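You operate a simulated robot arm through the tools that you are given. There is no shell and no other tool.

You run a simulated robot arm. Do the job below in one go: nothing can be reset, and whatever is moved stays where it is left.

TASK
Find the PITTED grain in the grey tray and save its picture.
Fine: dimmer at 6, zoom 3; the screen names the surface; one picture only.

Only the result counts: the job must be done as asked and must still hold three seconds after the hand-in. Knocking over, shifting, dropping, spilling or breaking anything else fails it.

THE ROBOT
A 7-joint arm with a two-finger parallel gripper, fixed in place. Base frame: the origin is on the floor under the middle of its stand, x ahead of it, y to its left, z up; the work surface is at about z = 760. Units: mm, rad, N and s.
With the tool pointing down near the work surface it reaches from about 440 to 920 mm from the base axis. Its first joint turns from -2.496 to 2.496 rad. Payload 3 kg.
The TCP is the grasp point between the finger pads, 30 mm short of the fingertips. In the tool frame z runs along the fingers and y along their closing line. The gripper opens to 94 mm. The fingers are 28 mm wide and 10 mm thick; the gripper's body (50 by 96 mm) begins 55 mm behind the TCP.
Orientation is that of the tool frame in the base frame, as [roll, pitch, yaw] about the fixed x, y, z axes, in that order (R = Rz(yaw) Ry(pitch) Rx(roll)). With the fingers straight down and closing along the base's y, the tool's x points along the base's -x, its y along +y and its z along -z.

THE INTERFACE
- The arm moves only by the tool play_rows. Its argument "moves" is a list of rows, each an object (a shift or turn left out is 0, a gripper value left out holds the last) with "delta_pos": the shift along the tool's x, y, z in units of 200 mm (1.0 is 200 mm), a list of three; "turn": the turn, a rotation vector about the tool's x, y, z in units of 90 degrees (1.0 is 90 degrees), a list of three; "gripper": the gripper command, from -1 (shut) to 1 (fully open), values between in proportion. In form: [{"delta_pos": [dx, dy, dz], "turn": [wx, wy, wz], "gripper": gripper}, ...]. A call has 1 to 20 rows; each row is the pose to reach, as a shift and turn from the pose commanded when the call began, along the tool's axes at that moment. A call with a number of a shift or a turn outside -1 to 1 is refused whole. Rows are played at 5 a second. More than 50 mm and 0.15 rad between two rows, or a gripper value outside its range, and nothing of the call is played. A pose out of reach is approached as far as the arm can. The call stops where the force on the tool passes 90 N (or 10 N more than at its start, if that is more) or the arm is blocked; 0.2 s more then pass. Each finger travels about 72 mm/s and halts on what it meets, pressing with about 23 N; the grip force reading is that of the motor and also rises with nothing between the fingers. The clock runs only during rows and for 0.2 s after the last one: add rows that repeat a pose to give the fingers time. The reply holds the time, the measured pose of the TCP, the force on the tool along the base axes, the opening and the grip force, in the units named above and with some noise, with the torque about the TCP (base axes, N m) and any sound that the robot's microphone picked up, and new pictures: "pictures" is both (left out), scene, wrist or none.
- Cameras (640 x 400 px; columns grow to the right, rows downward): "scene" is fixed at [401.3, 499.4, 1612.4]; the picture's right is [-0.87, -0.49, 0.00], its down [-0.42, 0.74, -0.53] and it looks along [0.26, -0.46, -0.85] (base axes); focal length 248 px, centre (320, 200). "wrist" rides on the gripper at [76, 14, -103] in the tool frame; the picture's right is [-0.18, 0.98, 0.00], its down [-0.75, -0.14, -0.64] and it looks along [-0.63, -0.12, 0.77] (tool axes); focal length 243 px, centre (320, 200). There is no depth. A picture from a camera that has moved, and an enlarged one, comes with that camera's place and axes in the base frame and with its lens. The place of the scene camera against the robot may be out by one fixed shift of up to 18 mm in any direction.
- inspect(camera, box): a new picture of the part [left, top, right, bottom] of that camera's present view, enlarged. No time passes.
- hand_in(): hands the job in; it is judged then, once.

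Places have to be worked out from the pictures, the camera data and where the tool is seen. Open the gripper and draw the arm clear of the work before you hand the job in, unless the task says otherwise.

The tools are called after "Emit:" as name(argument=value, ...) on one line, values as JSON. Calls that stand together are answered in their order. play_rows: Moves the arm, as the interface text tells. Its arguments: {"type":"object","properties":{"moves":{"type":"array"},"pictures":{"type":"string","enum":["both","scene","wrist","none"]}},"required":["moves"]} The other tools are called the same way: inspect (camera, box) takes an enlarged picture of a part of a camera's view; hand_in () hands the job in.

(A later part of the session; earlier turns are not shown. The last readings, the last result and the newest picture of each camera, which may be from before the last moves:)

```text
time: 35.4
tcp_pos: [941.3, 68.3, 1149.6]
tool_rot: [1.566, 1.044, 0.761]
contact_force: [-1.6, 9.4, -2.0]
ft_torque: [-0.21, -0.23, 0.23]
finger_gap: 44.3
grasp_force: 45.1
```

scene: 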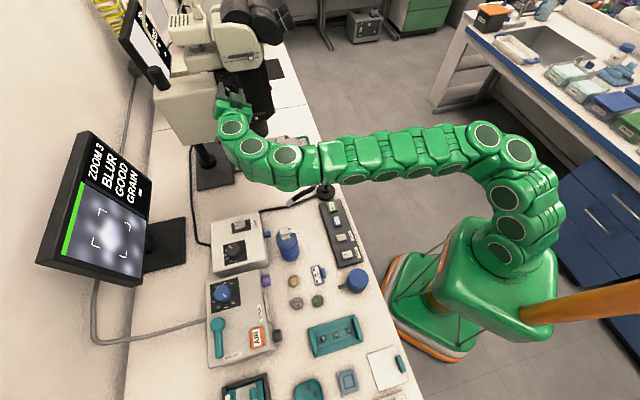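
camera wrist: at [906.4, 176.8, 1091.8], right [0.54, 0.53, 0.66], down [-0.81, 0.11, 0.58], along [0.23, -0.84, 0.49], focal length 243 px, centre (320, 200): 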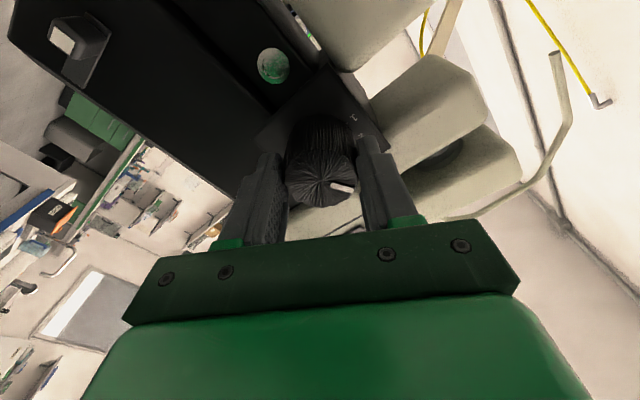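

Loads are now near zero. I open slowly, look at the dial and the screen, then back straight out.

Emit:
play_rows(moves=[{"gripper": -0.2}, {"gripper": -0.05}, {"gripper": 0.05}, {"gripper": 0.25}, {"gripper": 0.5}, {"gripper": 0.6}, {"gripper": 0.6}, {"delta_pos": [0, 0, -0.1], "gripper": 0.6}, {"delta_pos": [0, 0, -0.25], "gripper": 0.6}, {"delta_pos": [0, 0, -0.45], "gripper": 0.6}, {"delta_pos": [0, 0, -0.45], "gripper": 0.6}], pictures="both")

Emit:
inspect(camera="scene", box=[30, 120, 190, 290])

Emit:
inspect(camera="scene", box=[210, 60, 274, 100])

Emit:
inspect(camera="wrist", box=[260, 50, 390, 160])

```text
time: 37.8
tcp_pos: [880.5, 131.5, 1148.8]
tool_rot: [1.567, 1.042, 0.763]
contact_force: [-0.7, 0.5, -0.8]
ft_torque: [-0.02, 0.03, -0.02]
finger_gap: 75.1
grasp_force: 0.0
camera wrist: at [846.6, 240.5, 1090.9], right [0.54, 0.52, 0.66], down [-0.81, 0.11, 0.58], along [0.23, -0.84, 0.49], focal length 243 px, centre (320, 200)
```

scene: 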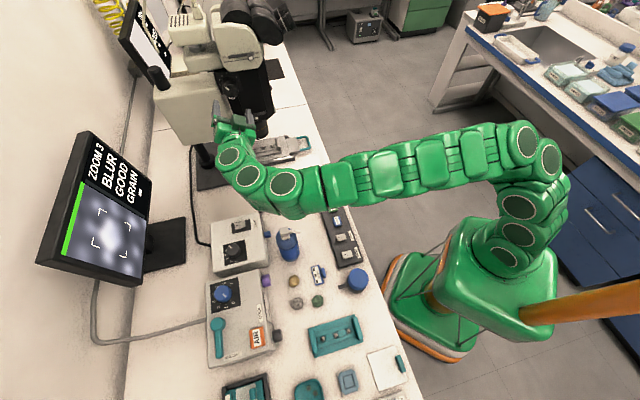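
wrist: 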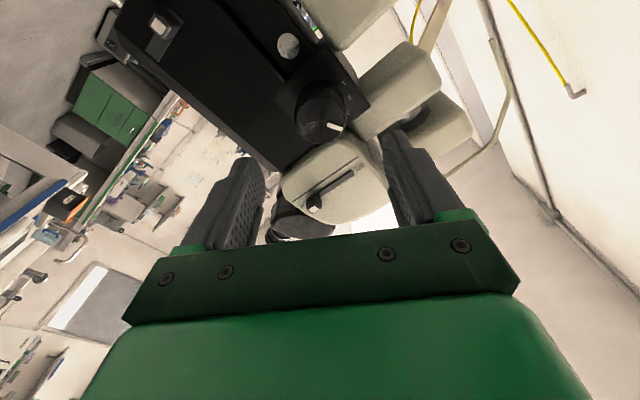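

```text
2.35 times, centred on (110, 205) of scene
camera zoom: at [401.3, 499.4, 1612.4], right [-0.87, -0.49, 0.0], down [-0.42, 0.74, -0.53], along [0.26, -0.46, -0.85], focal length 582 px, centre (814, 188)
```

zoom: 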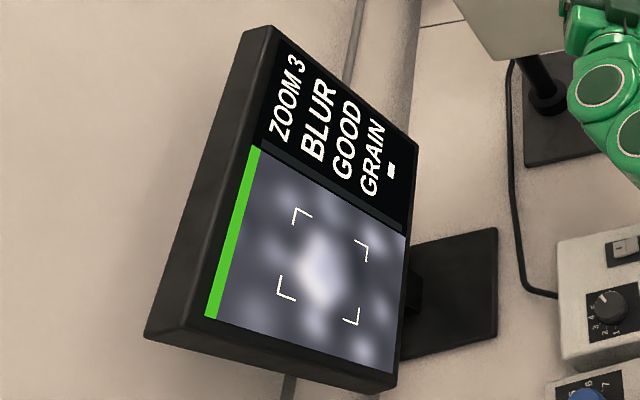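

```text
10.00 times, centred on (242, 80) of scene
camera zoom: at [401.3, 499.4, 1612.4], right [-0.87, -0.49, 0.0], down [-0.42, 0.74, -0.53], along [0.26, -0.46, -0.85], focal length 2475 px, centre (1100, 1400)
```

zoom: 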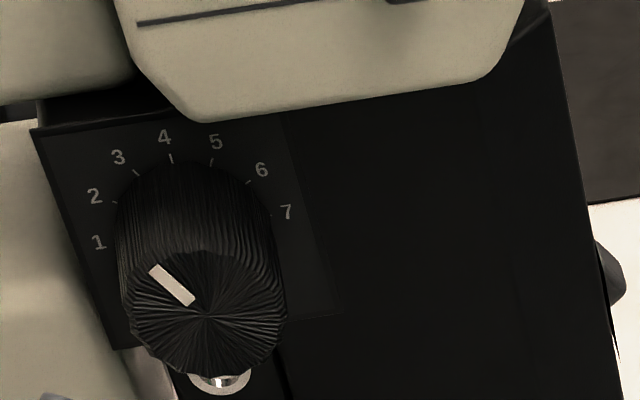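

```text
3.64 times, centred on (325, 105) of wrist
camera zoom: at [846.6, 240.5, 1090.9], right [0.54, 0.52, 0.66], down [-0.81, 0.11, 0.58], along [0.23, -0.84, 0.49], focal length 882 px, centre (302, 546)
```

zoom: 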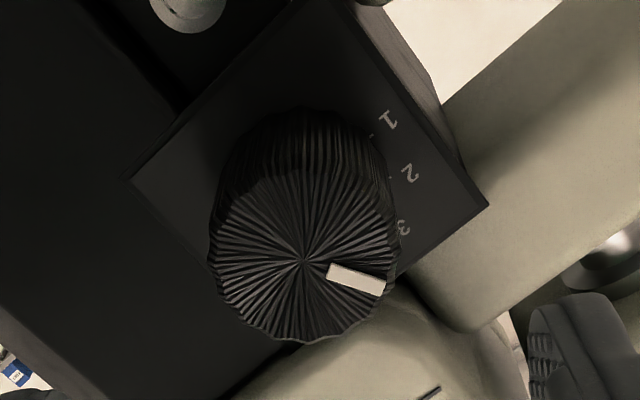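

Zoom holds at 3. Next is focus, but a tall gooseneck lamp (tip near z ≈ 1000) stands between the base and the focus knob, so I look carefully at the arm's clearance and the knob before choosing an approach.

Emit:
inspect(camera="scene", box=[190, 80, 350, 240])

Emit:
inspect(camera="scene", box=[270, 60, 640, 290])

```text
2.50 times, centred on (270, 160) of scene
camera zoom: at [401.3, 499.4, 1612.4], right [-0.87, -0.49, 0.0], down [-0.42, 0.74, -0.53], along [0.26, -0.46, -0.85], focal length 619 px, centre (445, 300)
```

zoom: 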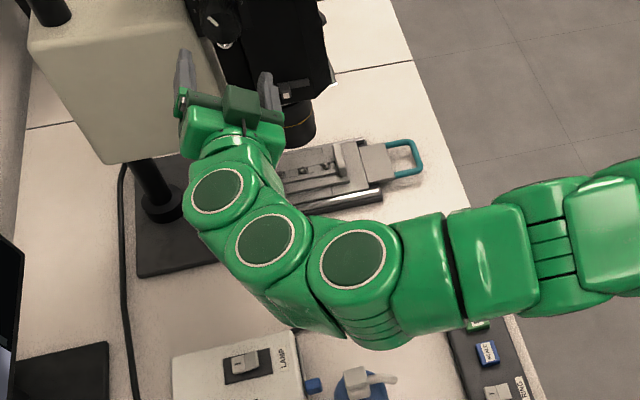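

```text
1.73 times, centred on (455, 175) of scene
camera zoom: at [401.3, 499.4, 1612.4], right [-0.87, -0.49, 0.0], down [-0.42, 0.74, -0.53], along [0.26, -0.46, -0.85], focal length 428 px, centre (86, 243)
```

zoom: 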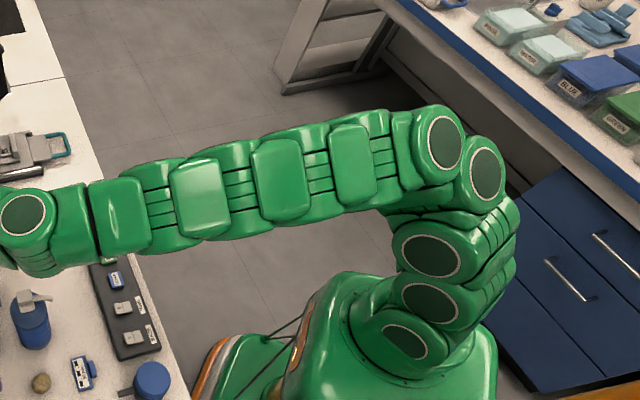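

I plan to grip the focus knob from above/bench side at ~45°, finger line across the knob, and swing about the knob axis, keeping the wrist high above the gooseneck. First half of the reorientation while backing away from the scope.

Emit:
play_rows(moves=[{"delta_pos": [-0.005, -0.029, -0.1]}, {"delta_pos": [-0.01, -0.058, -0.2], "turn": [-0.009, 0.071, 0.009]}, {"delta_pos": [-0.015, -0.087, -0.3], "turn": [-0.018, 0.142, 0.018]}, {"delta_pos": [-0.02, -0.117, -0.4], "turn": [-0.028, 0.213, 0.028]}, {"delta_pos": [-0.025, -0.146, -0.5], "turn": [-0.037, 0.284, 0.037]}, {"delta_pos": [-0.03, -0.175, -0.6], "turn": [-0.046, 0.355, 0.046]}, {"delta_pos": [-0.036, -0.204, -0.641], "turn": [-0.055, 0.426, 0.055]}, {"delta_pos": [-0.036, -0.23, -0.641], "turn": [-0.065, 0.497, 0.065]}], pictures="both")

```text
time: 39.6
tcp_pos: [758.4, 195.1, 1133.0]
tool_rot: [2.289, 0.623, 1.821]
contact_force: [0.4, -0.5, -0.9]
ft_torque: [0.02, -0.03, -0.02]
finger_gap: 75.1
grasp_force: 0.1
camera wrist: at [666.2, 281.7, 1152.7], right [0.56, 0.43, 0.71], down [-0.45, -0.56, 0.7], along [0.7, -0.71, -0.11], focal length 243 px, centre (320, 200)
```

scene: 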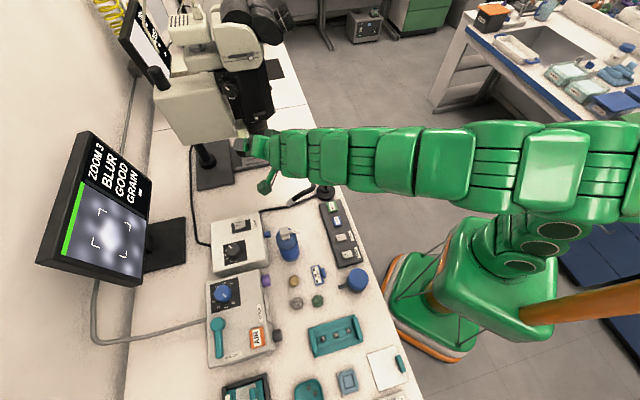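
wrist: 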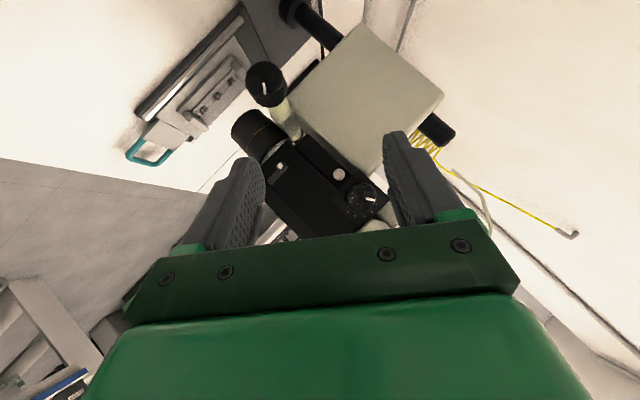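

The motion is smooth and clear. I finish the second half of the reorientation in place.

Emit:
play_rows(moves=[{"turn": [-0.009, 0.071, 0.009]}, {"turn": [-0.018, 0.142, 0.018]}, {"turn": [-0.028, 0.213, 0.028]}, {"turn": [-0.037, 0.284, 0.037]}, {"turn": [-0.046, 0.355, 0.046]}, {"turn": [-0.055, 0.426, 0.055]}, {"turn": [-0.064, 0.496, 0.064]}, {"turn": [-0.064, 0.496, 0.064]}], pictures="both")

```text
time: 41.4
tcp_pos: [758.9, 194.9, 1133.7]
tool_rot: [2.354, 0.005, 2.34]
contact_force: [-0.6, 0.3, -0.4]
ft_torque: [-0.03, -0.03, -0.02]
finger_gap: 75.1
grasp_force: 0.0
camera wrist: at [661.2, 206.3, 1215.7], right [0.63, 0.35, 0.7], down [0.12, -0.93, 0.36], along [0.77, -0.14, -0.62], focal length 243 px, centre (320, 200)
```

scene: 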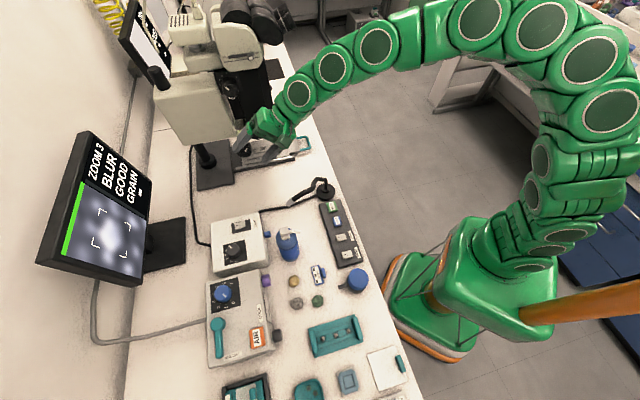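
wrist: 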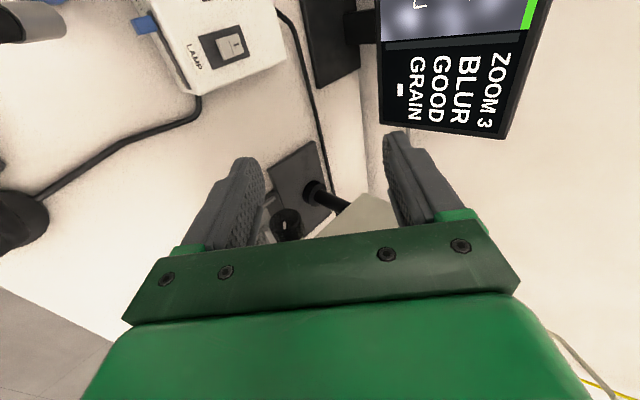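

Orientation is as wanted (tool x away from the scope, 45° down toward the wall). I zoom in on the focus knob from here.

Emit:
inspect(camera="wrist", box=[240, 130, 400, 240])

Emit:
inspect(camera="scene", box=[190, 80, 320, 190])

```text
3.64 times, centred on (320, 185) of wrist
camera zoom: at [661.2, 206.3, 1215.7], right [0.63, 0.35, 0.7], down [0.12, -0.93, 0.36], along [0.77, -0.14, -0.62], focal length 882 px, centre (320, 254)
```

zoom: 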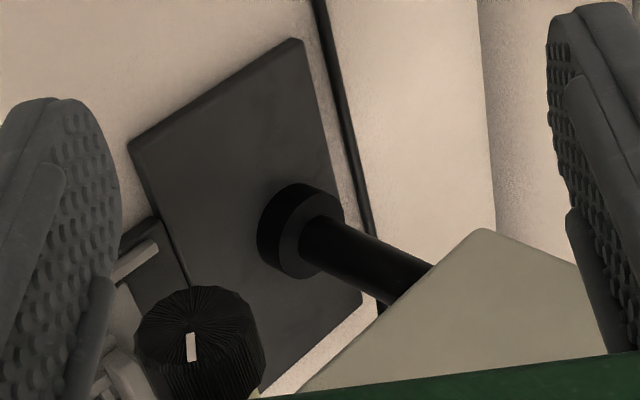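

```text
3.64 times, centred on (255, 135) of scene
camera zoom: at [401.3, 499.4, 1612.4], right [-0.87, -0.49, 0.0], down [-0.42, 0.74, -0.53], along [0.26, -0.46, -0.85], focal length 900 px, centre (556, 436)
```

zoom: 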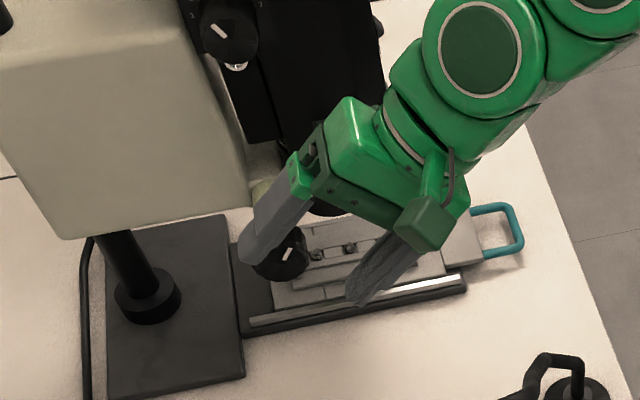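

Measured knob position agrees with my estimate to ~3 mm. I translate toward the pre-approach point in two parts, watching clearance to the scope.

Emit:
play_rows(moves=[{"delta_pos": [-0.15, -0.067, 0.034], "gripper": 0.9}, {"delta_pos": [-0.3, -0.135, 0.068], "gripper": 0.9}, {"delta_pos": [-0.45, -0.202, 0.1], "gripper": 0.9}, {"delta_pos": [-0.6, -0.27, 0.135], "gripper": 0.9}, {"delta_pos": [-0.6, -0.27, 0.135], "gripper": 0.9}], pictures="both")

Emit:
inspect(camera="scene", box=[180, 40, 330, 190])

```text
time: 42.6
tcp_pos: [829.9, 93.6, 1076.9]
tool_rot: [2.354, 0.003, 2.337]
contact_force: [-1.0, 0.4, 0.0]
ft_torque: [0.01, 0.01, 0.01]
finger_gap: 89.2
grasp_force: 0.0
camera wrist: at [731.9, 105.2, 1160.2], right [0.63, 0.35, 0.7], down [0.12, -0.93, 0.36], along [0.77, -0.14, -0.62], focal length 243 px, centre (320, 200)
```

scene: 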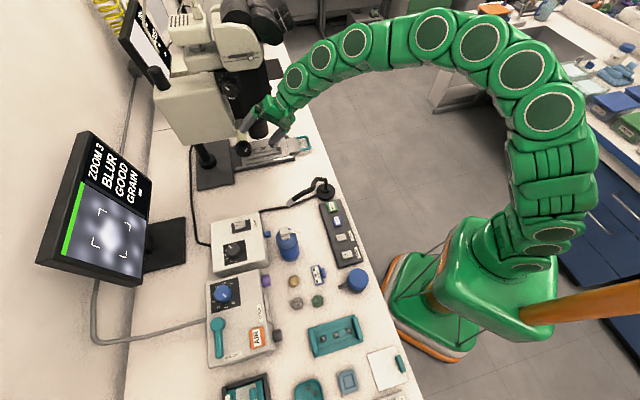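
wrist: 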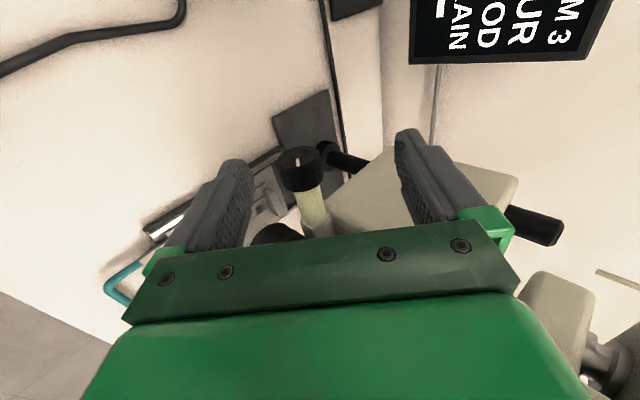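

```text
2.67 times, centred on (255, 115) of scene
camera zoom: at [401.3, 499.4, 1612.4], right [-0.87, -0.49, 0.0], down [-0.42, 0.74, -0.53], along [0.26, -0.46, -0.85], focal length 660 px, centre (493, 427)
```

zoom: 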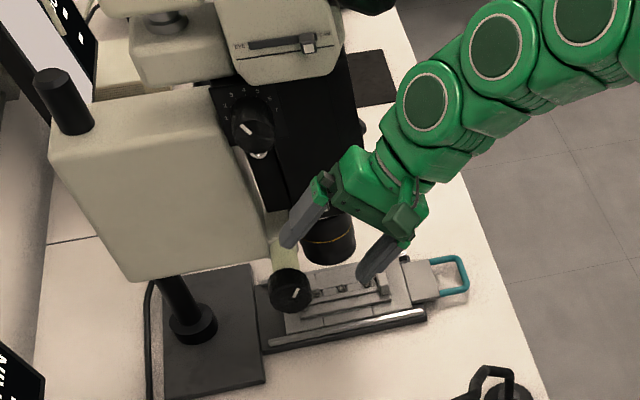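

Clear so far. I measure the knob in the tool frame from here before closing in.

Emit:
inspect(camera="wrist", box=[250, 130, 370, 240])

```text
3.64 times, centred on (310, 185) of wrist
camera zoom: at [731.9, 105.2, 1160.2], right [0.63, 0.35, 0.7], down [0.12, -0.93, 0.36], along [0.77, -0.14, -0.62], focal length 882 px, centre (356, 254)
```

zoom: 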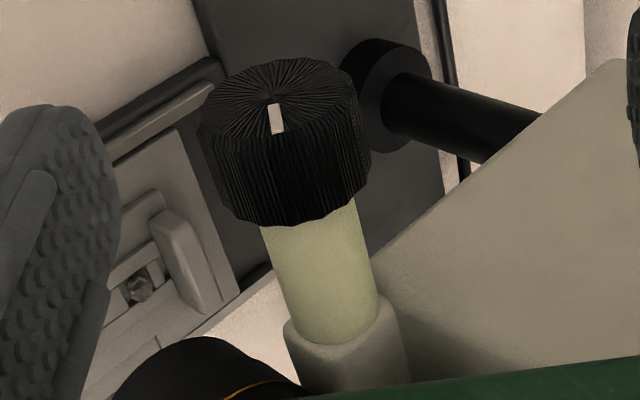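

Knob face centre ≈ (931, 104, 942), about 34 mm thick. I align the tool across it, stopping ~90 mm short.

Emit:
play_rows(moves=[{"delta_pos": [-0.1, -0.05, 0.05], "gripper": 1}, {"delta_pos": [-0.2, -0.1, 0.12], "gripper": 1}, {"delta_pos": [-0.3, -0.15, 0.2], "gripper": 1}, {"delta_pos": [-0.398, -0.192, 0.3], "gripper": 1}, {"delta_pos": [-0.398, -0.192, 0.3], "gripper": 1}], pictures="both")

Emit:
inspect(camera="wrist", box=[220, 60, 420, 240])

Emit:
inspect(camera="scene", box=[190, 60, 330, 190])

```text
time: 43.8
tcp_pos: [894.4, 48.7, 1007.0]
tool_rot: [2.355, 0.003, 2.336]
contact_force: [0.0, -0.8, -0.8]
ft_torque: [0.0, 0.01, -0.01]
finger_gap: 94.1
grasp_force: 0.0
camera wrist: at [797.1, 60.0, 1089.8], right [0.63, 0.35, 0.7], down [0.12, -0.93, 0.36], along [0.77, -0.14, -0.62], focal length 243 px, centre (320, 200)
```

scene: 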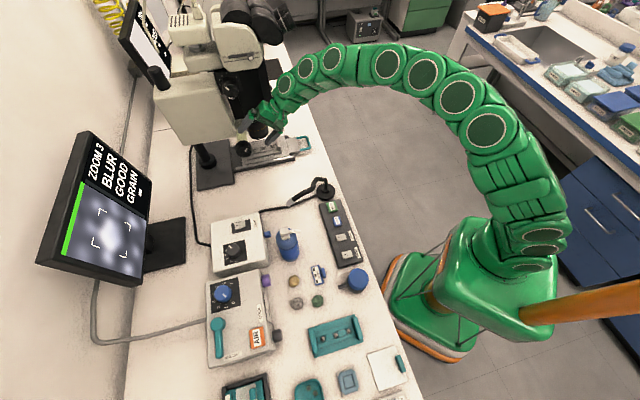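
wrist: 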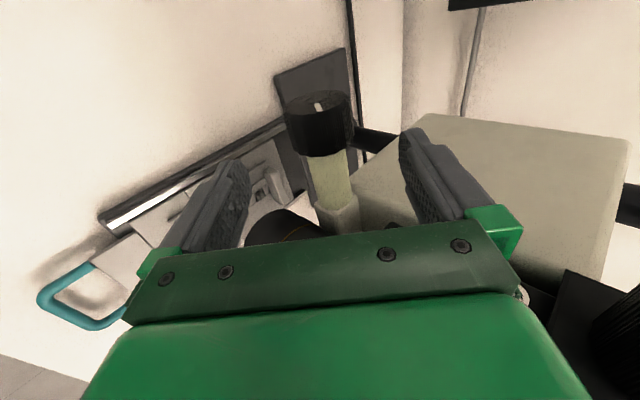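

```text
2.22 times, centred on (320, 150) of wrist
camera zoom: at [797.1, 60.0, 1089.8], right [0.63, 0.35, 0.7], down [0.12, -0.93, 0.36], along [0.77, -0.14, -0.62], focal length 539 px, centre (320, 311)
```

zoom: 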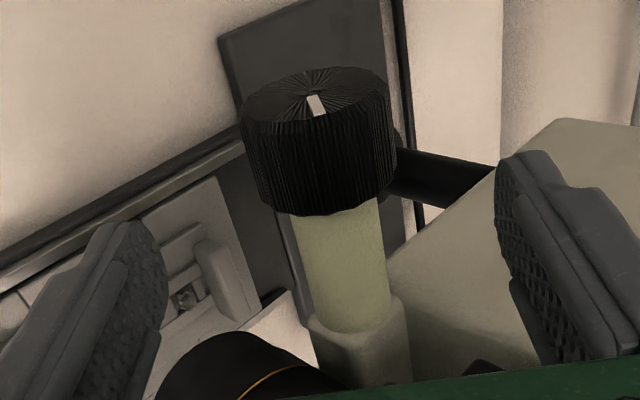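

```text
3.08 times, centred on (260, 125) of scene
camera zoom: at [401.3, 499.4, 1612.4], right [-0.87, -0.49, 0.0], down [-0.42, 0.74, -0.53], along [0.26, -0.46, -0.85], focal length 762 px, centre (505, 431)
```

zoom: 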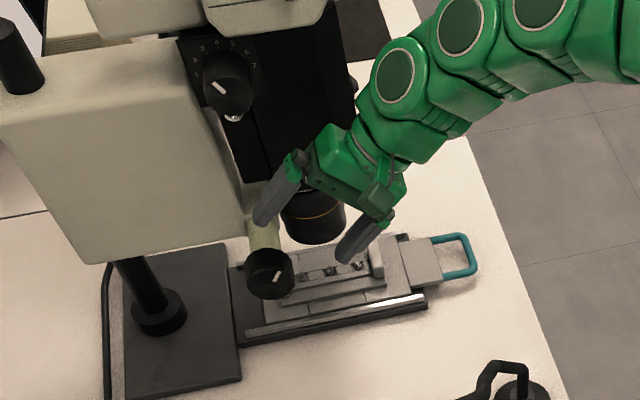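

Alignment error is under 2 mm. I advance ~91 mm so that the TCP lies on the knob axis, fingers still open.

Emit:
play_rows(moves=[{"delta_pos": [-0.008, 0.007, 0.1], "gripper": 1}, {"delta_pos": [-0.008, 0.007, 0.2], "gripper": 1}, {"delta_pos": [-0.008, 0.007, 0.3], "gripper": 1}, {"delta_pos": [-0.008, 0.007, 0.38], "gripper": 1}, {"delta_pos": [-0.008, 0.007, 0.455], "gripper": 1}, {"delta_pos": [-0.008, 0.007, 0.455], "gripper": 1}], pictures="both")

Emit:
inspect(camera="wrist", box=[220, 60, 420, 240])

Emit:
inspect(camera="scene", box=[190, 60, 330, 190])

```text
time: 45.2
tcp_pos: [942.3, 93.1, 943.3]
tool_rot: [2.355, 0.003, 2.338]
contact_force: [-0.1, -0.2, -0.7]
ft_torque: [0.01, 0.0, 0.01]
finger_gap: 94.1
grasp_force: 0.0
camera wrist: at [844.3, 104.9, 1025.5], right [0.63, 0.35, 0.7], down [0.12, -0.93, 0.36], along [0.77, -0.14, -0.62], focal length 243 px, centre (320, 200)
```

scene: 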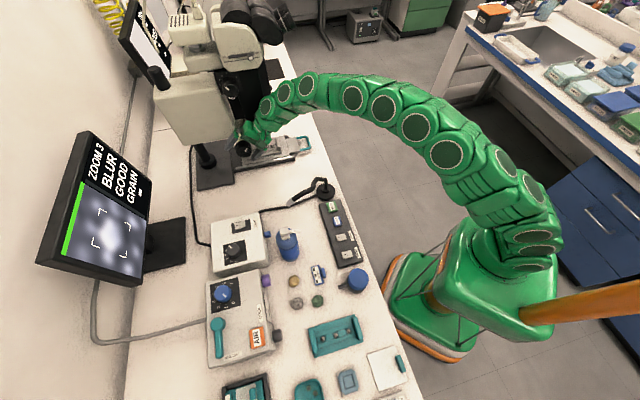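
wrist: 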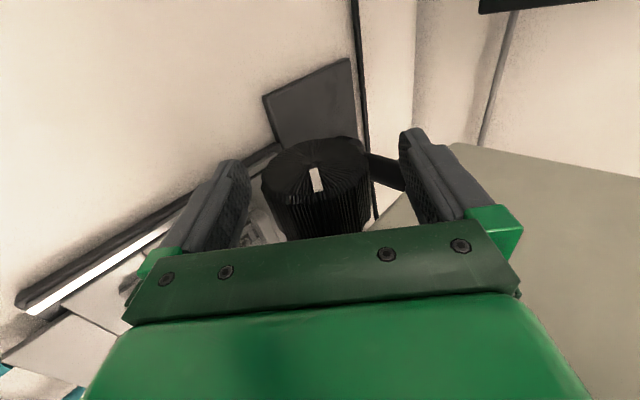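

```text
2.22 times, centred on (320, 150) of wrist
camera zoom: at [844.3, 104.9, 1025.5], right [0.63, 0.35, 0.7], down [0.12, -0.93, 0.36], along [0.77, -0.14, -0.62], focal length 539 px, centre (320, 311)
```

zoom: 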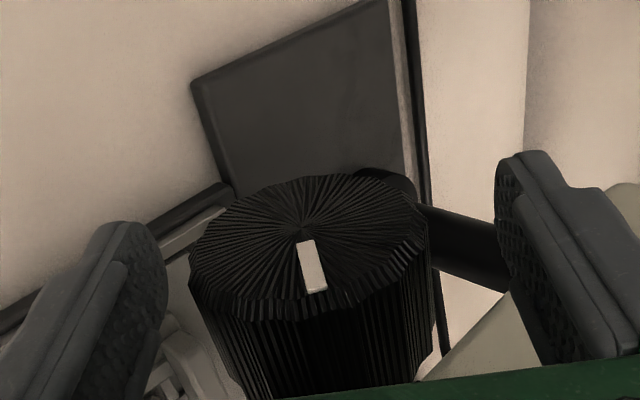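

```text
3.08 times, centred on (260, 125) of scene
camera zoom: at [401.3, 499.4, 1612.4], right [-0.87, -0.49, 0.0], down [-0.42, 0.74, -0.53], along [0.26, -0.46, -0.85], focal length 762 px, centre (505, 431)
```

zoom: 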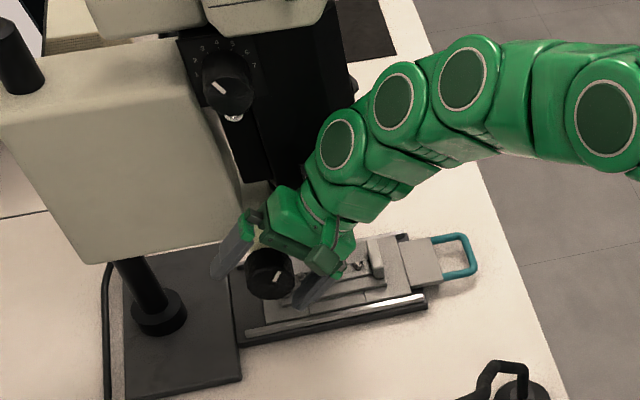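

The knob sits centred between the fingers. I close on it.

Emit:
play_rows(moves=[{"gripper": 0.7}, {"gripper": 0.4}, {"gripper": 0.2}, {"gripper": 0.0}, {"gripper": -0.2}, {"gripper": -0.3}, {"gripper": -0.3}], pictures="wrist")

Emit:
inspect(camera="wrist", box=[220, 60, 420, 240])

```text
time: 46.8
tcp_pos: [941.8, 92.3, 941.0]
tool_rot: [2.357, 0.003, 2.337]
contact_force: [-15.6, -9.7, -13.9]
ft_torque: [-0.51, -0.52, 0.74]
finger_gap: 58.4
grasp_force: 45.1
camera wrist: at [844.0, 104.4, 1024.7], right [0.63, 0.35, 0.7], down [0.12, -0.93, 0.36], along [0.77, -0.14, -0.62], focal length 243 px, centre (320, 200)
```

wrist: 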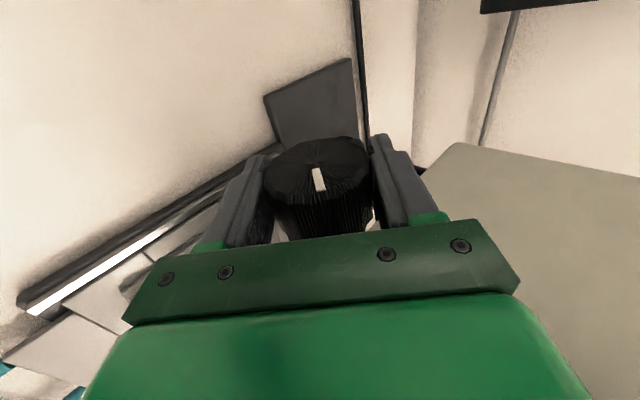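

```text
2.22 times, centred on (320, 150) of wrist
camera zoom: at [844.0, 104.4, 1024.7], right [0.63, 0.35, 0.7], down [0.12, -0.93, 0.36], along [0.77, -0.14, -0.62], focal length 539 px, centre (320, 311)
```

zoom: 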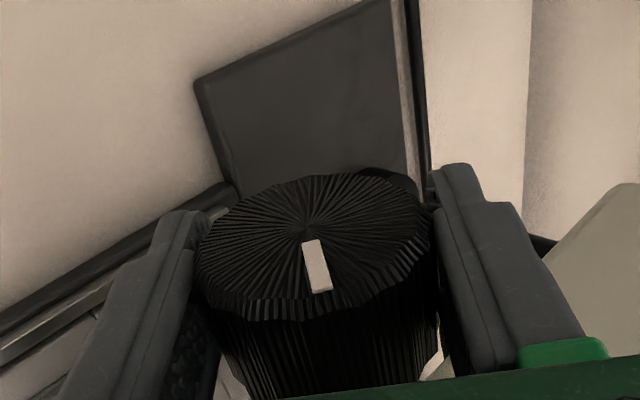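

Firm grip. I swing −20° about the knob axis (tool x) and read the focus word.

Emit:
play_rows(moves=[{"turn": [-0.055, 0, 0]}, {"turn": [-0.11, 0, 0]}, {"turn": [-0.165, 0, 0]}, {"turn": [-0.222, 0, 0]}, {"turn": [-0.222, 0, 0]}], pictures="both")

Emit:
inspect(camera="scene", box=[30, 120, 190, 290])

Emit:
inspect(camera="wrist", box=[220, 60, 420, 240])

```text
time: 48.0
tcp_pos: [942.4, 92.9, 940.4]
tool_rot: [2.008, 0.004, 2.339]
contact_force: [-36.1, 0.9, -48.1]
ft_torque: [-0.15, -0.18, -0.48]
finger_gap: 58.5
grasp_force: 45.5
camera wrist: at [827.7, 87.7, 997.6], right [0.43, 0.16, 0.89], down [0.06, -0.99, 0.15], along [0.9, -0.01, -0.43], focal length 243 px, centre (320, 200)
```

scene: 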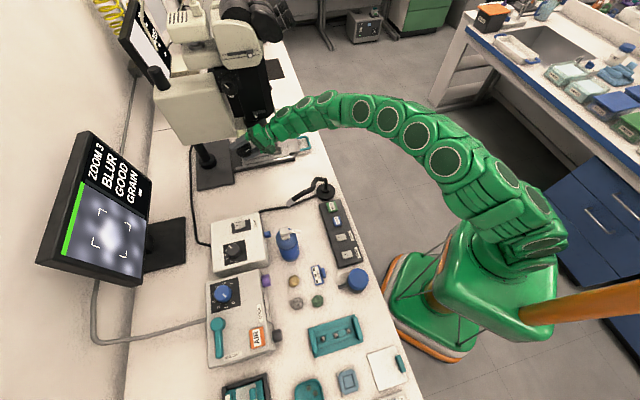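
wrist: 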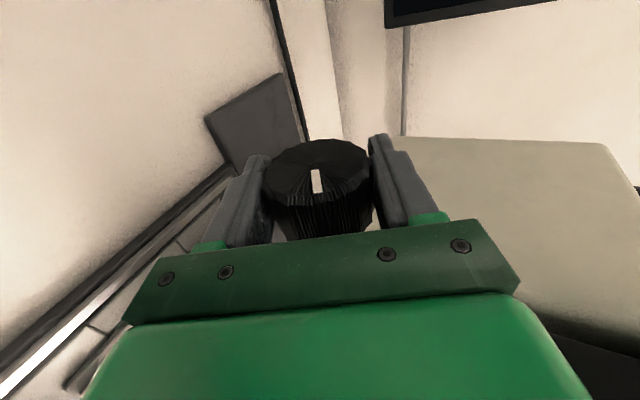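

```text
2.35 times, centred on (110, 205) of scene
camera zoom: at [401.3, 499.4, 1612.4], right [-0.87, -0.49, 0.0], down [-0.42, 0.74, -0.53], along [0.26, -0.46, -0.85], focal length 582 px, centre (814, 188)
```

zoom: 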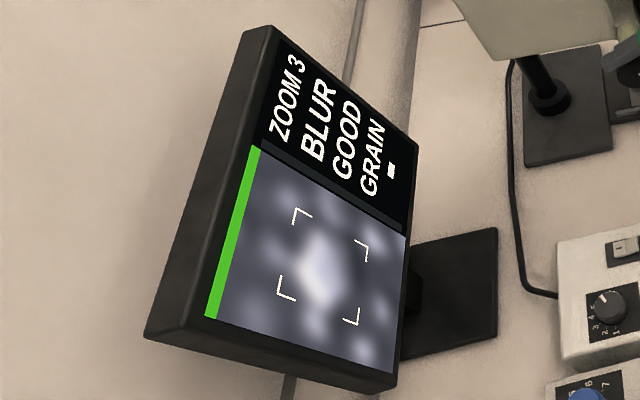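

```text
2.22 times, centred on (320, 150) of wrist
camera zoom: at [827.7, 87.7, 997.6], right [0.43, 0.16, 0.89], down [0.06, -0.99, 0.15], along [0.9, -0.01, -0.43], focal length 539 px, centre (320, 311)
```

zoom: 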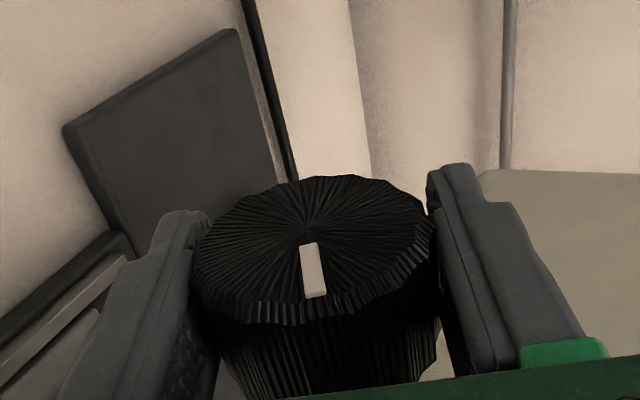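

The word is still BLUR. I zoom the screen closely to see its bars/indicators.

Emit:
inspect(camera="scene", box=[80, 150, 155, 200])

Emit:
inspect(camera="scene", box=[55, 180, 155, 290])

```text
8.00 times, centred on (118, 175) of scene
camera zoom: at [401.3, 499.4, 1612.4], right [-0.87, -0.49, 0.0], down [-0.42, 0.74, -0.53], along [0.26, -0.46, -0.85], focal length 1980 px, centre (1940, 400)
```

zoom: 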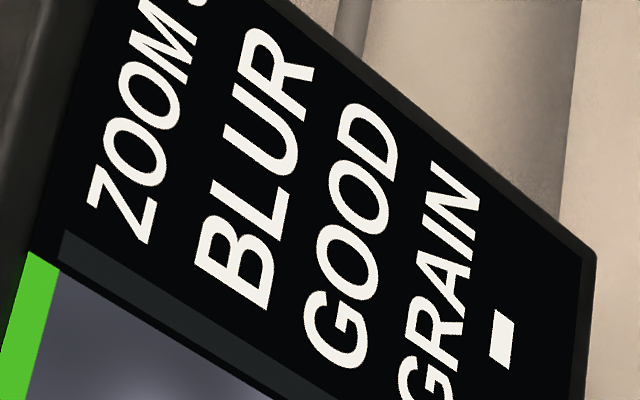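

```text
3.64 times, centred on (105, 235) of scene
camera zoom: at [401.3, 499.4, 1612.4], right [-0.87, -0.49, 0.0], down [-0.42, 0.74, -0.53], along [0.26, -0.46, -0.85], focal length 900 px, centre (1102, 73)
```

zoom: 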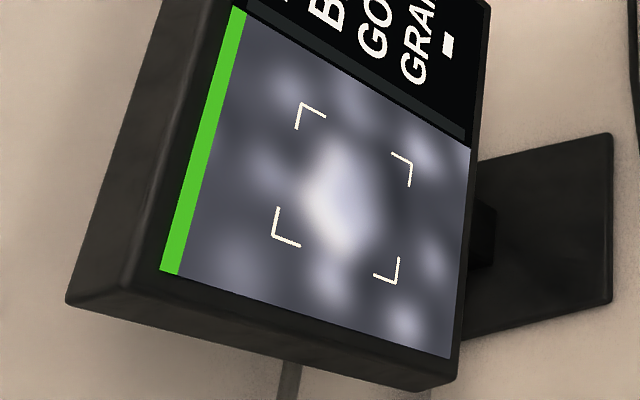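

The dark strip is a sharpness gauge (it had a small white fill at zoom 1, now empty). I continue another −20° and compare the picture's blur.

Emit:
play_rows(moves=[{"turn": [-0.055, 0, 0]}, {"turn": [-0.11, 0, 0]}, {"turn": [-0.165, 0, 0]}, {"turn": [-0.222, 0, 0]}, {"turn": [-0.222, 0, 0]}], pictures="both")

Emit:
inspect(camera="scene", box=[30, 120, 190, 290])

Emit:
inspect(camera="wrist", box=[220, 60, 420, 240])

Emit:
inspect(camera="scene", box=[55, 180, 155, 290])

```text
time: 49.2
tcp_pos: [942.8, 94.0, 941.3]
tool_rot: [1.662, 0.003, 2.335]
contact_force: [-2.9, 2.8, -54.1]
ft_torque: [-0.22, -0.22, -0.53]
finger_gap: 58.3
grasp_force: 44.9
camera wrist: at [818.3, 77.3, 964.9], right [0.19, -0.07, 0.98], down [0.05, -1.0, -0.08], along [0.98, 0.07, -0.18], focal length 243 px, centre (320, 200)
```

scene: 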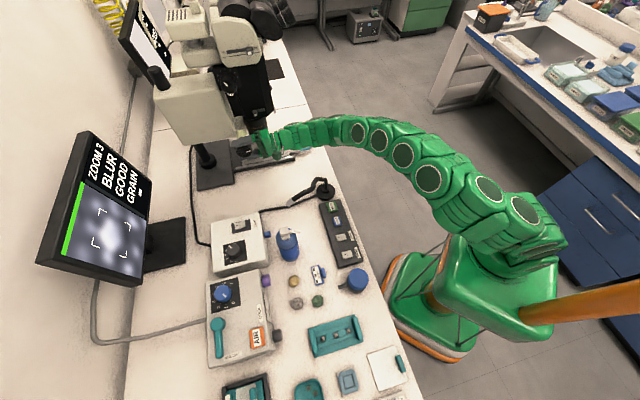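
wrist: 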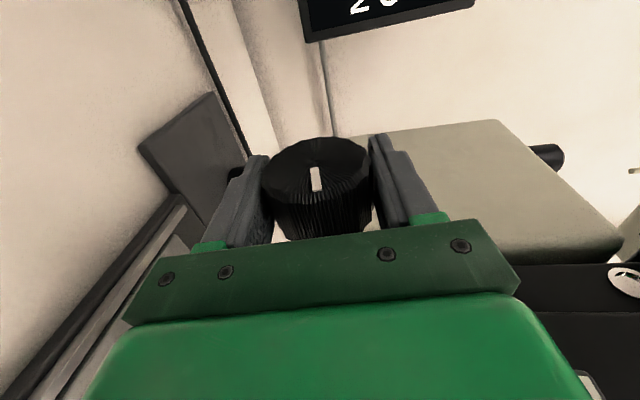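

```text
2.35 times, centred on (110, 205) of scene
camera zoom: at [401.3, 499.4, 1612.4], right [-0.87, -0.49, 0.0], down [-0.42, 0.74, -0.53], along [0.26, -0.46, -0.85], focal length 582 px, centre (814, 188)
```

zoom: 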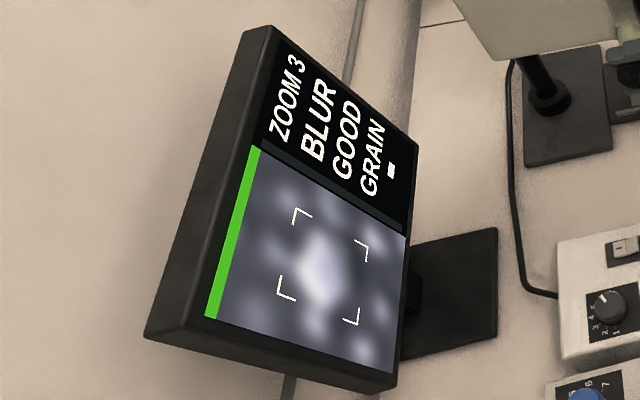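

```text
2.22 times, centred on (320, 150) of wrist
camera zoom: at [818.3, 77.3, 964.9], right [0.19, -0.07, 0.98], down [0.05, -1.0, -0.08], along [0.98, 0.07, -0.18], focal length 539 px, centre (320, 311)
```

zoom: 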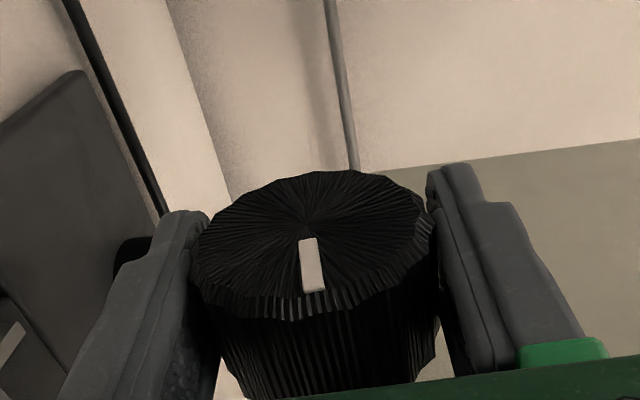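

```text
3.64 times, centred on (105, 235) of scene
camera zoom: at [401.3, 499.4, 1612.4], right [-0.87, -0.49, 0.0], down [-0.42, 0.74, -0.53], along [0.26, -0.46, -0.85], focal length 900 px, centre (1102, 73)
```

zoom: 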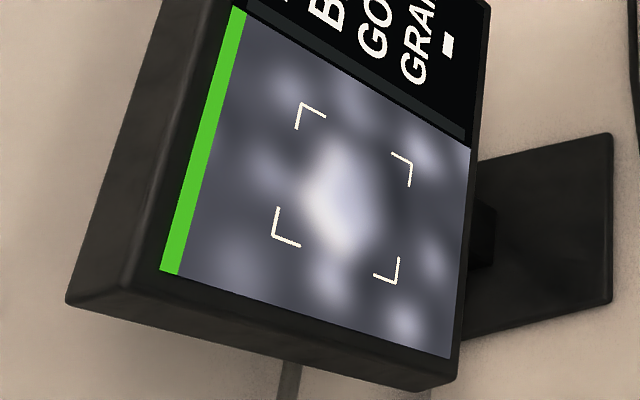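

Still BLUR, which may simply saturate at this zoom. I'll keep going in the same direction with a regrip: relieve the side load, open, swing back +45°, close.

Emit:
play_rows(moves=[{"delta_pos": [0, -0.005, 0]}, {"delta_pos": [0, -0.0075, 0]}, {"delta_pos": [0, -0.0075, 0], "gripper": 0.15}, {"delta_pos": [0, -0.0075, 0], "gripper": 0.35}, {"delta_pos": [0, -0.0075, 0], "gripper": 0.7}, {"delta_pos": [0, -0.0075, 0], "gripper": 0.9}, {"delta_pos": [0, -0.0075, 0], "gripper": 0.9}], pictures="wrist")

Emit:
inspect(camera="wrist", box=[220, 60, 420, 240])

```text
time: 50.8
tcp_pos: [944.0, 91.2, 942.9]
tool_rot: [1.656, 0.004, 2.337]
contact_force: [0.3, -0.3, 0.2]
ft_torque: [0.03, -0.01, 0.01]
finger_gap: 89.4
grasp_force: 0.0
camera wrist: at [818.1, 76.6, 966.3], right [0.19, -0.07, 0.98], down [0.05, -1.0, -0.08], along [0.98, 0.07, -0.18], focal length 243 px, centre (320, 200)
```

wrist: 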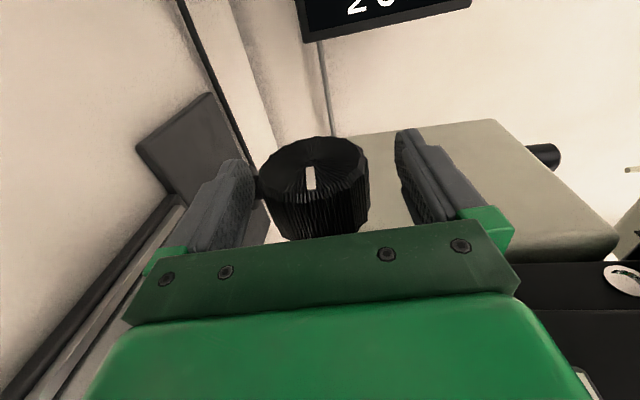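

```text
2.22 times, centred on (320, 150) of wrist
camera zoom: at [818.1, 76.6, 966.3], right [0.19, -0.07, 0.98], down [0.05, -1.0, -0.08], along [0.98, 0.07, -0.18], focal length 539 px, centre (320, 311)
```

zoom: 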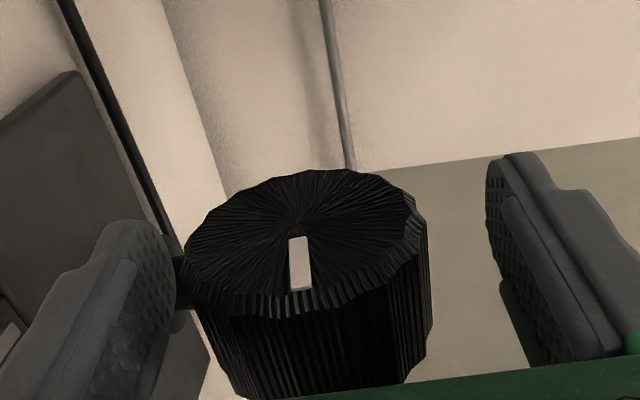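

The knob rotated and kept its place. The TCP is ~1.8 mm off its axis in y; I correct that and swing back +45° with the fingers open.

Emit:
play_rows(moves=[{"delta_pos": [0, -0.009, 0], "turn": [0.06, 0, 0], "gripper": 0.9}, {"delta_pos": [0, -0.009, 0], "turn": [0.125, 0, 0], "gripper": 0.9}, {"delta_pos": [0, -0.009, 0], "turn": [0.19, 0, 0], "gripper": 0.9}, {"delta_pos": [0, -0.009, 0], "turn": [0.255, 0, 0], "gripper": 0.9}, {"delta_pos": [0, -0.009, 0], "turn": [0.32, 0, 0], "gripper": 0.9}, {"delta_pos": [0, -0.009, 0], "turn": [0.385, 0, 0], "gripper": 0.9}, {"delta_pos": [0, -0.009, 0], "turn": [0.45, 0, 0], "gripper": 0.9}, {"delta_pos": [0, -0.009, 0], "turn": [0.5, 0, 0], "gripper": 0.9}, {"delta_pos": [0, -0.009, 0], "turn": [0.5, 0, 0], "gripper": 0.9}], pictures="both")

Emit:
inspect(camera="wrist", box=[220, 60, 420, 240])

```text
time: 52.8
tcp_pos: [944.0, 92.1, 941.1]
tool_rot: [2.443, 0.004, 2.337]
contact_force: [-0.4, -1.3, 1.7]
ft_torque: [0.0, -0.01, -0.03]
finger_gap: 89.1
grasp_force: 0.0
camera wrist: at [851.2, 108.8, 1029.1], right [0.67, 0.39, 0.63], down [0.15, -0.9, 0.4], along [0.73, -0.18, -0.66], focal length 243 px, centre (320, 200)
```

scene: 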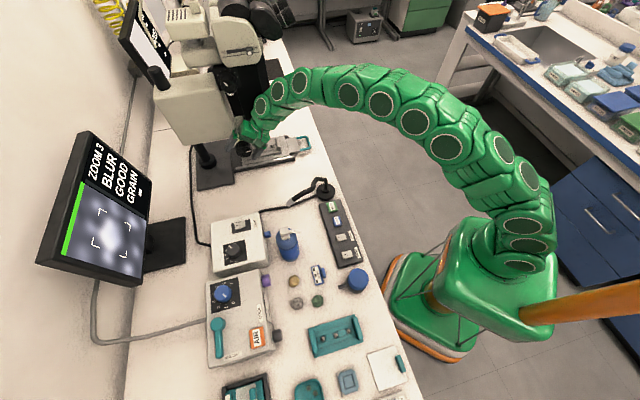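
wrist: 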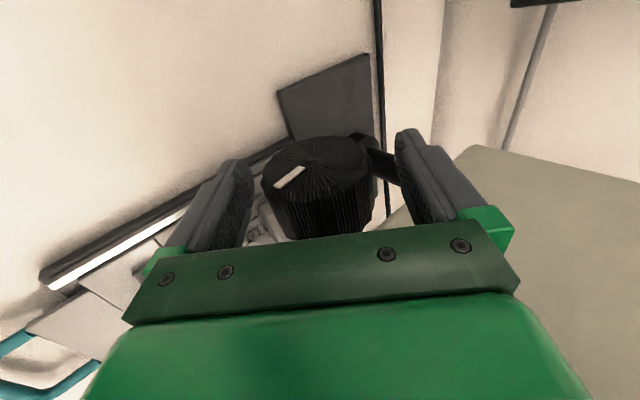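

```text
2.22 times, centred on (320, 150) of wrist
camera zoom: at [851.2, 108.8, 1029.1], right [0.67, 0.39, 0.63], down [0.15, -0.9, 0.4], along [0.73, -0.18, -0.66], focal length 539 px, centre (320, 311)
```

zoom: 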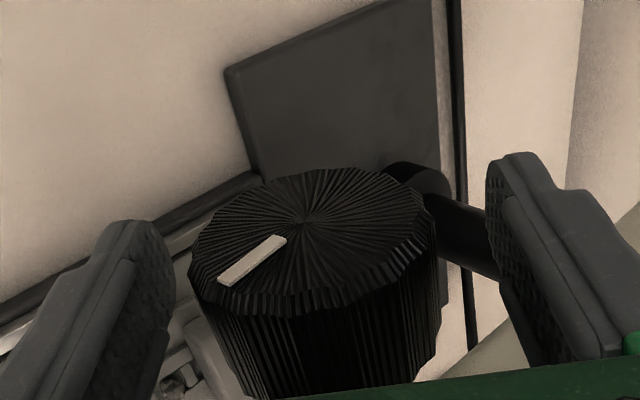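

Knob stays put with its mark rotated. I grip again and swing −45° in the same direction.

Emit:
play_rows(moves=[{"gripper": 0.6}, {"gripper": 0.3}, {"gripper": 0.1}, {"gripper": -0.2}, {"gripper": -0.3}, {"gripper": -0.3}, {"turn": [-0.06, 0, 0]}, {"turn": [-0.125, 0, 0]}, {"turn": [-0.19, 0, 0]}, {"turn": [-0.255, 0, 0]}, {"turn": [-0.32, 0, 0]}, {"turn": [-0.385, 0, 0]}, {"turn": [-0.45, 0, 0]}, {"turn": [-0.5, 0, 0]}, {"turn": [-0.5, 0, 0]}], pictures="scene")

Emit:
inspect(camera="scene", box=[30, 120, 190, 290])

Emit:
inspect(camera="wrist", box=[220, 60, 420, 240])

```text
time: 56.0
tcp_pos: [943.4, 92.3, 940.8]
tool_rot: [1.657, 0.004, 2.337]
contact_force: [8.2, 6.5, 13.3]
ft_torque: [-0.25, 0.8, -1.05]
finger_gap: 57.9
grasp_force: 45.0
```

scene: 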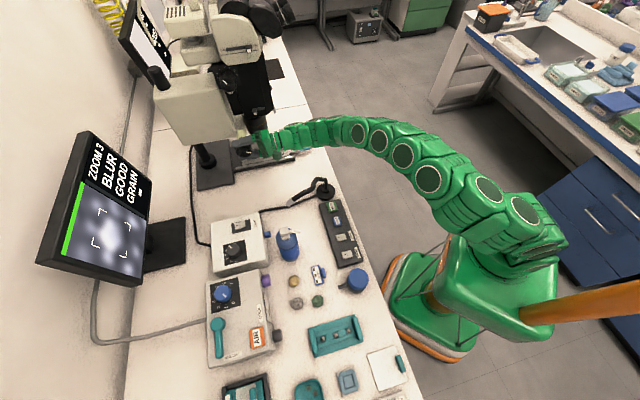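

```text
2.35 times, centred on (110, 205) of scene
camera zoom: at [401.3, 499.4, 1612.4], right [-0.87, -0.49, 0.0], down [-0.42, 0.74, -0.53], along [0.26, -0.46, -0.85], focal length 582 px, centre (814, 188)
```

zoom: 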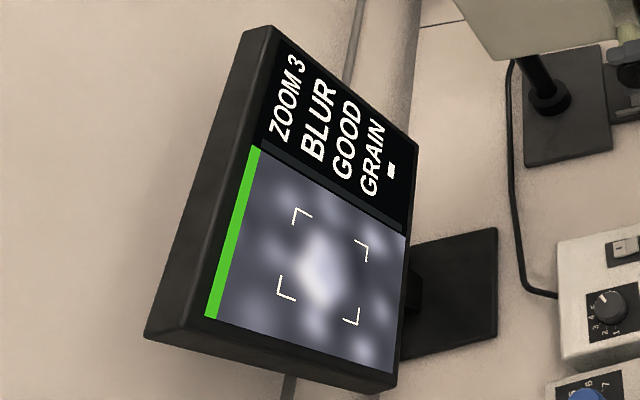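

```text
2.22 times, centred on (320, 150) of wrist
camera zoom: at [817.6, 77.2, 964.4], right [0.19, -0.07, 0.98], down [0.05, -1.0, -0.08], along [0.98, 0.07, -0.18], focal length 539 px, centre (320, 311)
```

zoom: 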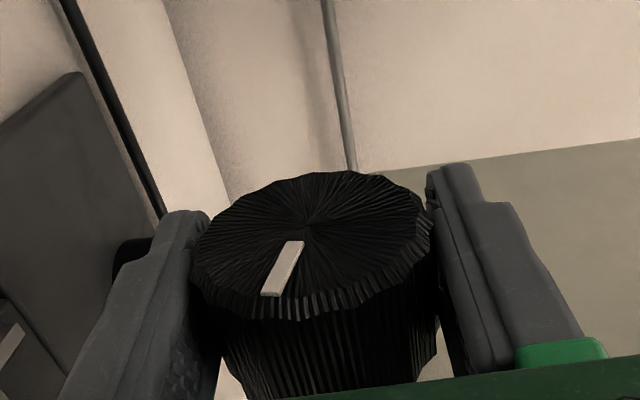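

The torque about the knob axis (~0.74 N·m) and the mark slipping show this direction ended at a stop. So focus lies the other way: I swing +45° (counter-direction) with the grip kept.

Emit:
play_rows(moves=[{"turn": [0.06, 0, 0]}, {"turn": [0.125, 0, 0]}, {"turn": [0.19, 0, 0]}, {"turn": [0.255, 0, 0]}, {"turn": [0.32, 0, 0]}, {"turn": [0.385, 0, 0]}, {"turn": [0.45, 0, 0]}, {"turn": [0.5, 0, 0]}, {"turn": [0.5, 0, 0]}], pictures="scene")

Emit:
inspect(camera="wrist", box=[220, 60, 420, 240])

Emit:
inspect(camera="scene", box=[30, 120, 190, 290])

```text
time: 58.0
tcp_pos: [943.3, 92.0, 941.2]
tool_rot: [2.442, 0.004, 2.337]
contact_force: [8.1, 11.0, 7.3]
ft_torque: [-1.32, -1.32, 0.25]
finger_gap: 57.8
grasp_force: 44.8
```

scene: 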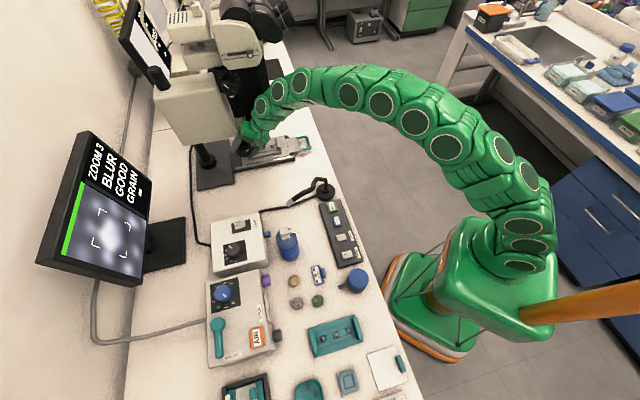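

```text
2.22 times, centred on (320, 150) of wrist
camera zoom: at [850.9, 109.0, 1028.8], right [0.67, 0.39, 0.63], down [0.15, -0.9, 0.4], along [0.73, -0.18, -0.66], focal length 539 px, centre (320, 311)
```

zoom: 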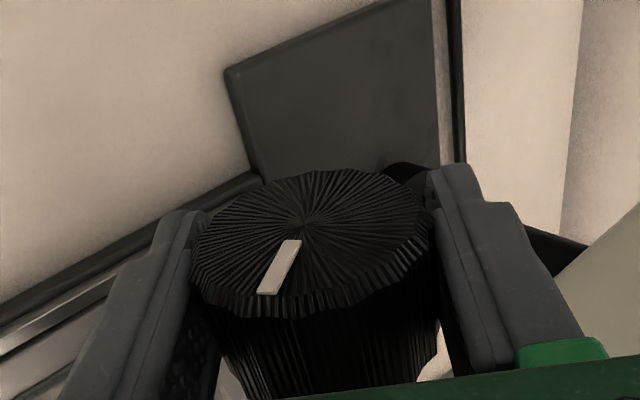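

```text
2.35 times, centred on (110, 205) of scene
camera zoom: at [401.3, 499.4, 1612.4], right [-0.87, -0.49, 0.0], down [-0.42, 0.74, -0.53], along [0.26, -0.46, -0.85], focal length 582 px, centre (814, 188)
```

zoom: 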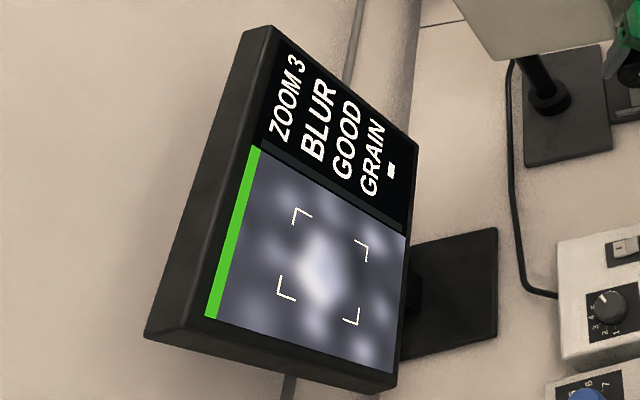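

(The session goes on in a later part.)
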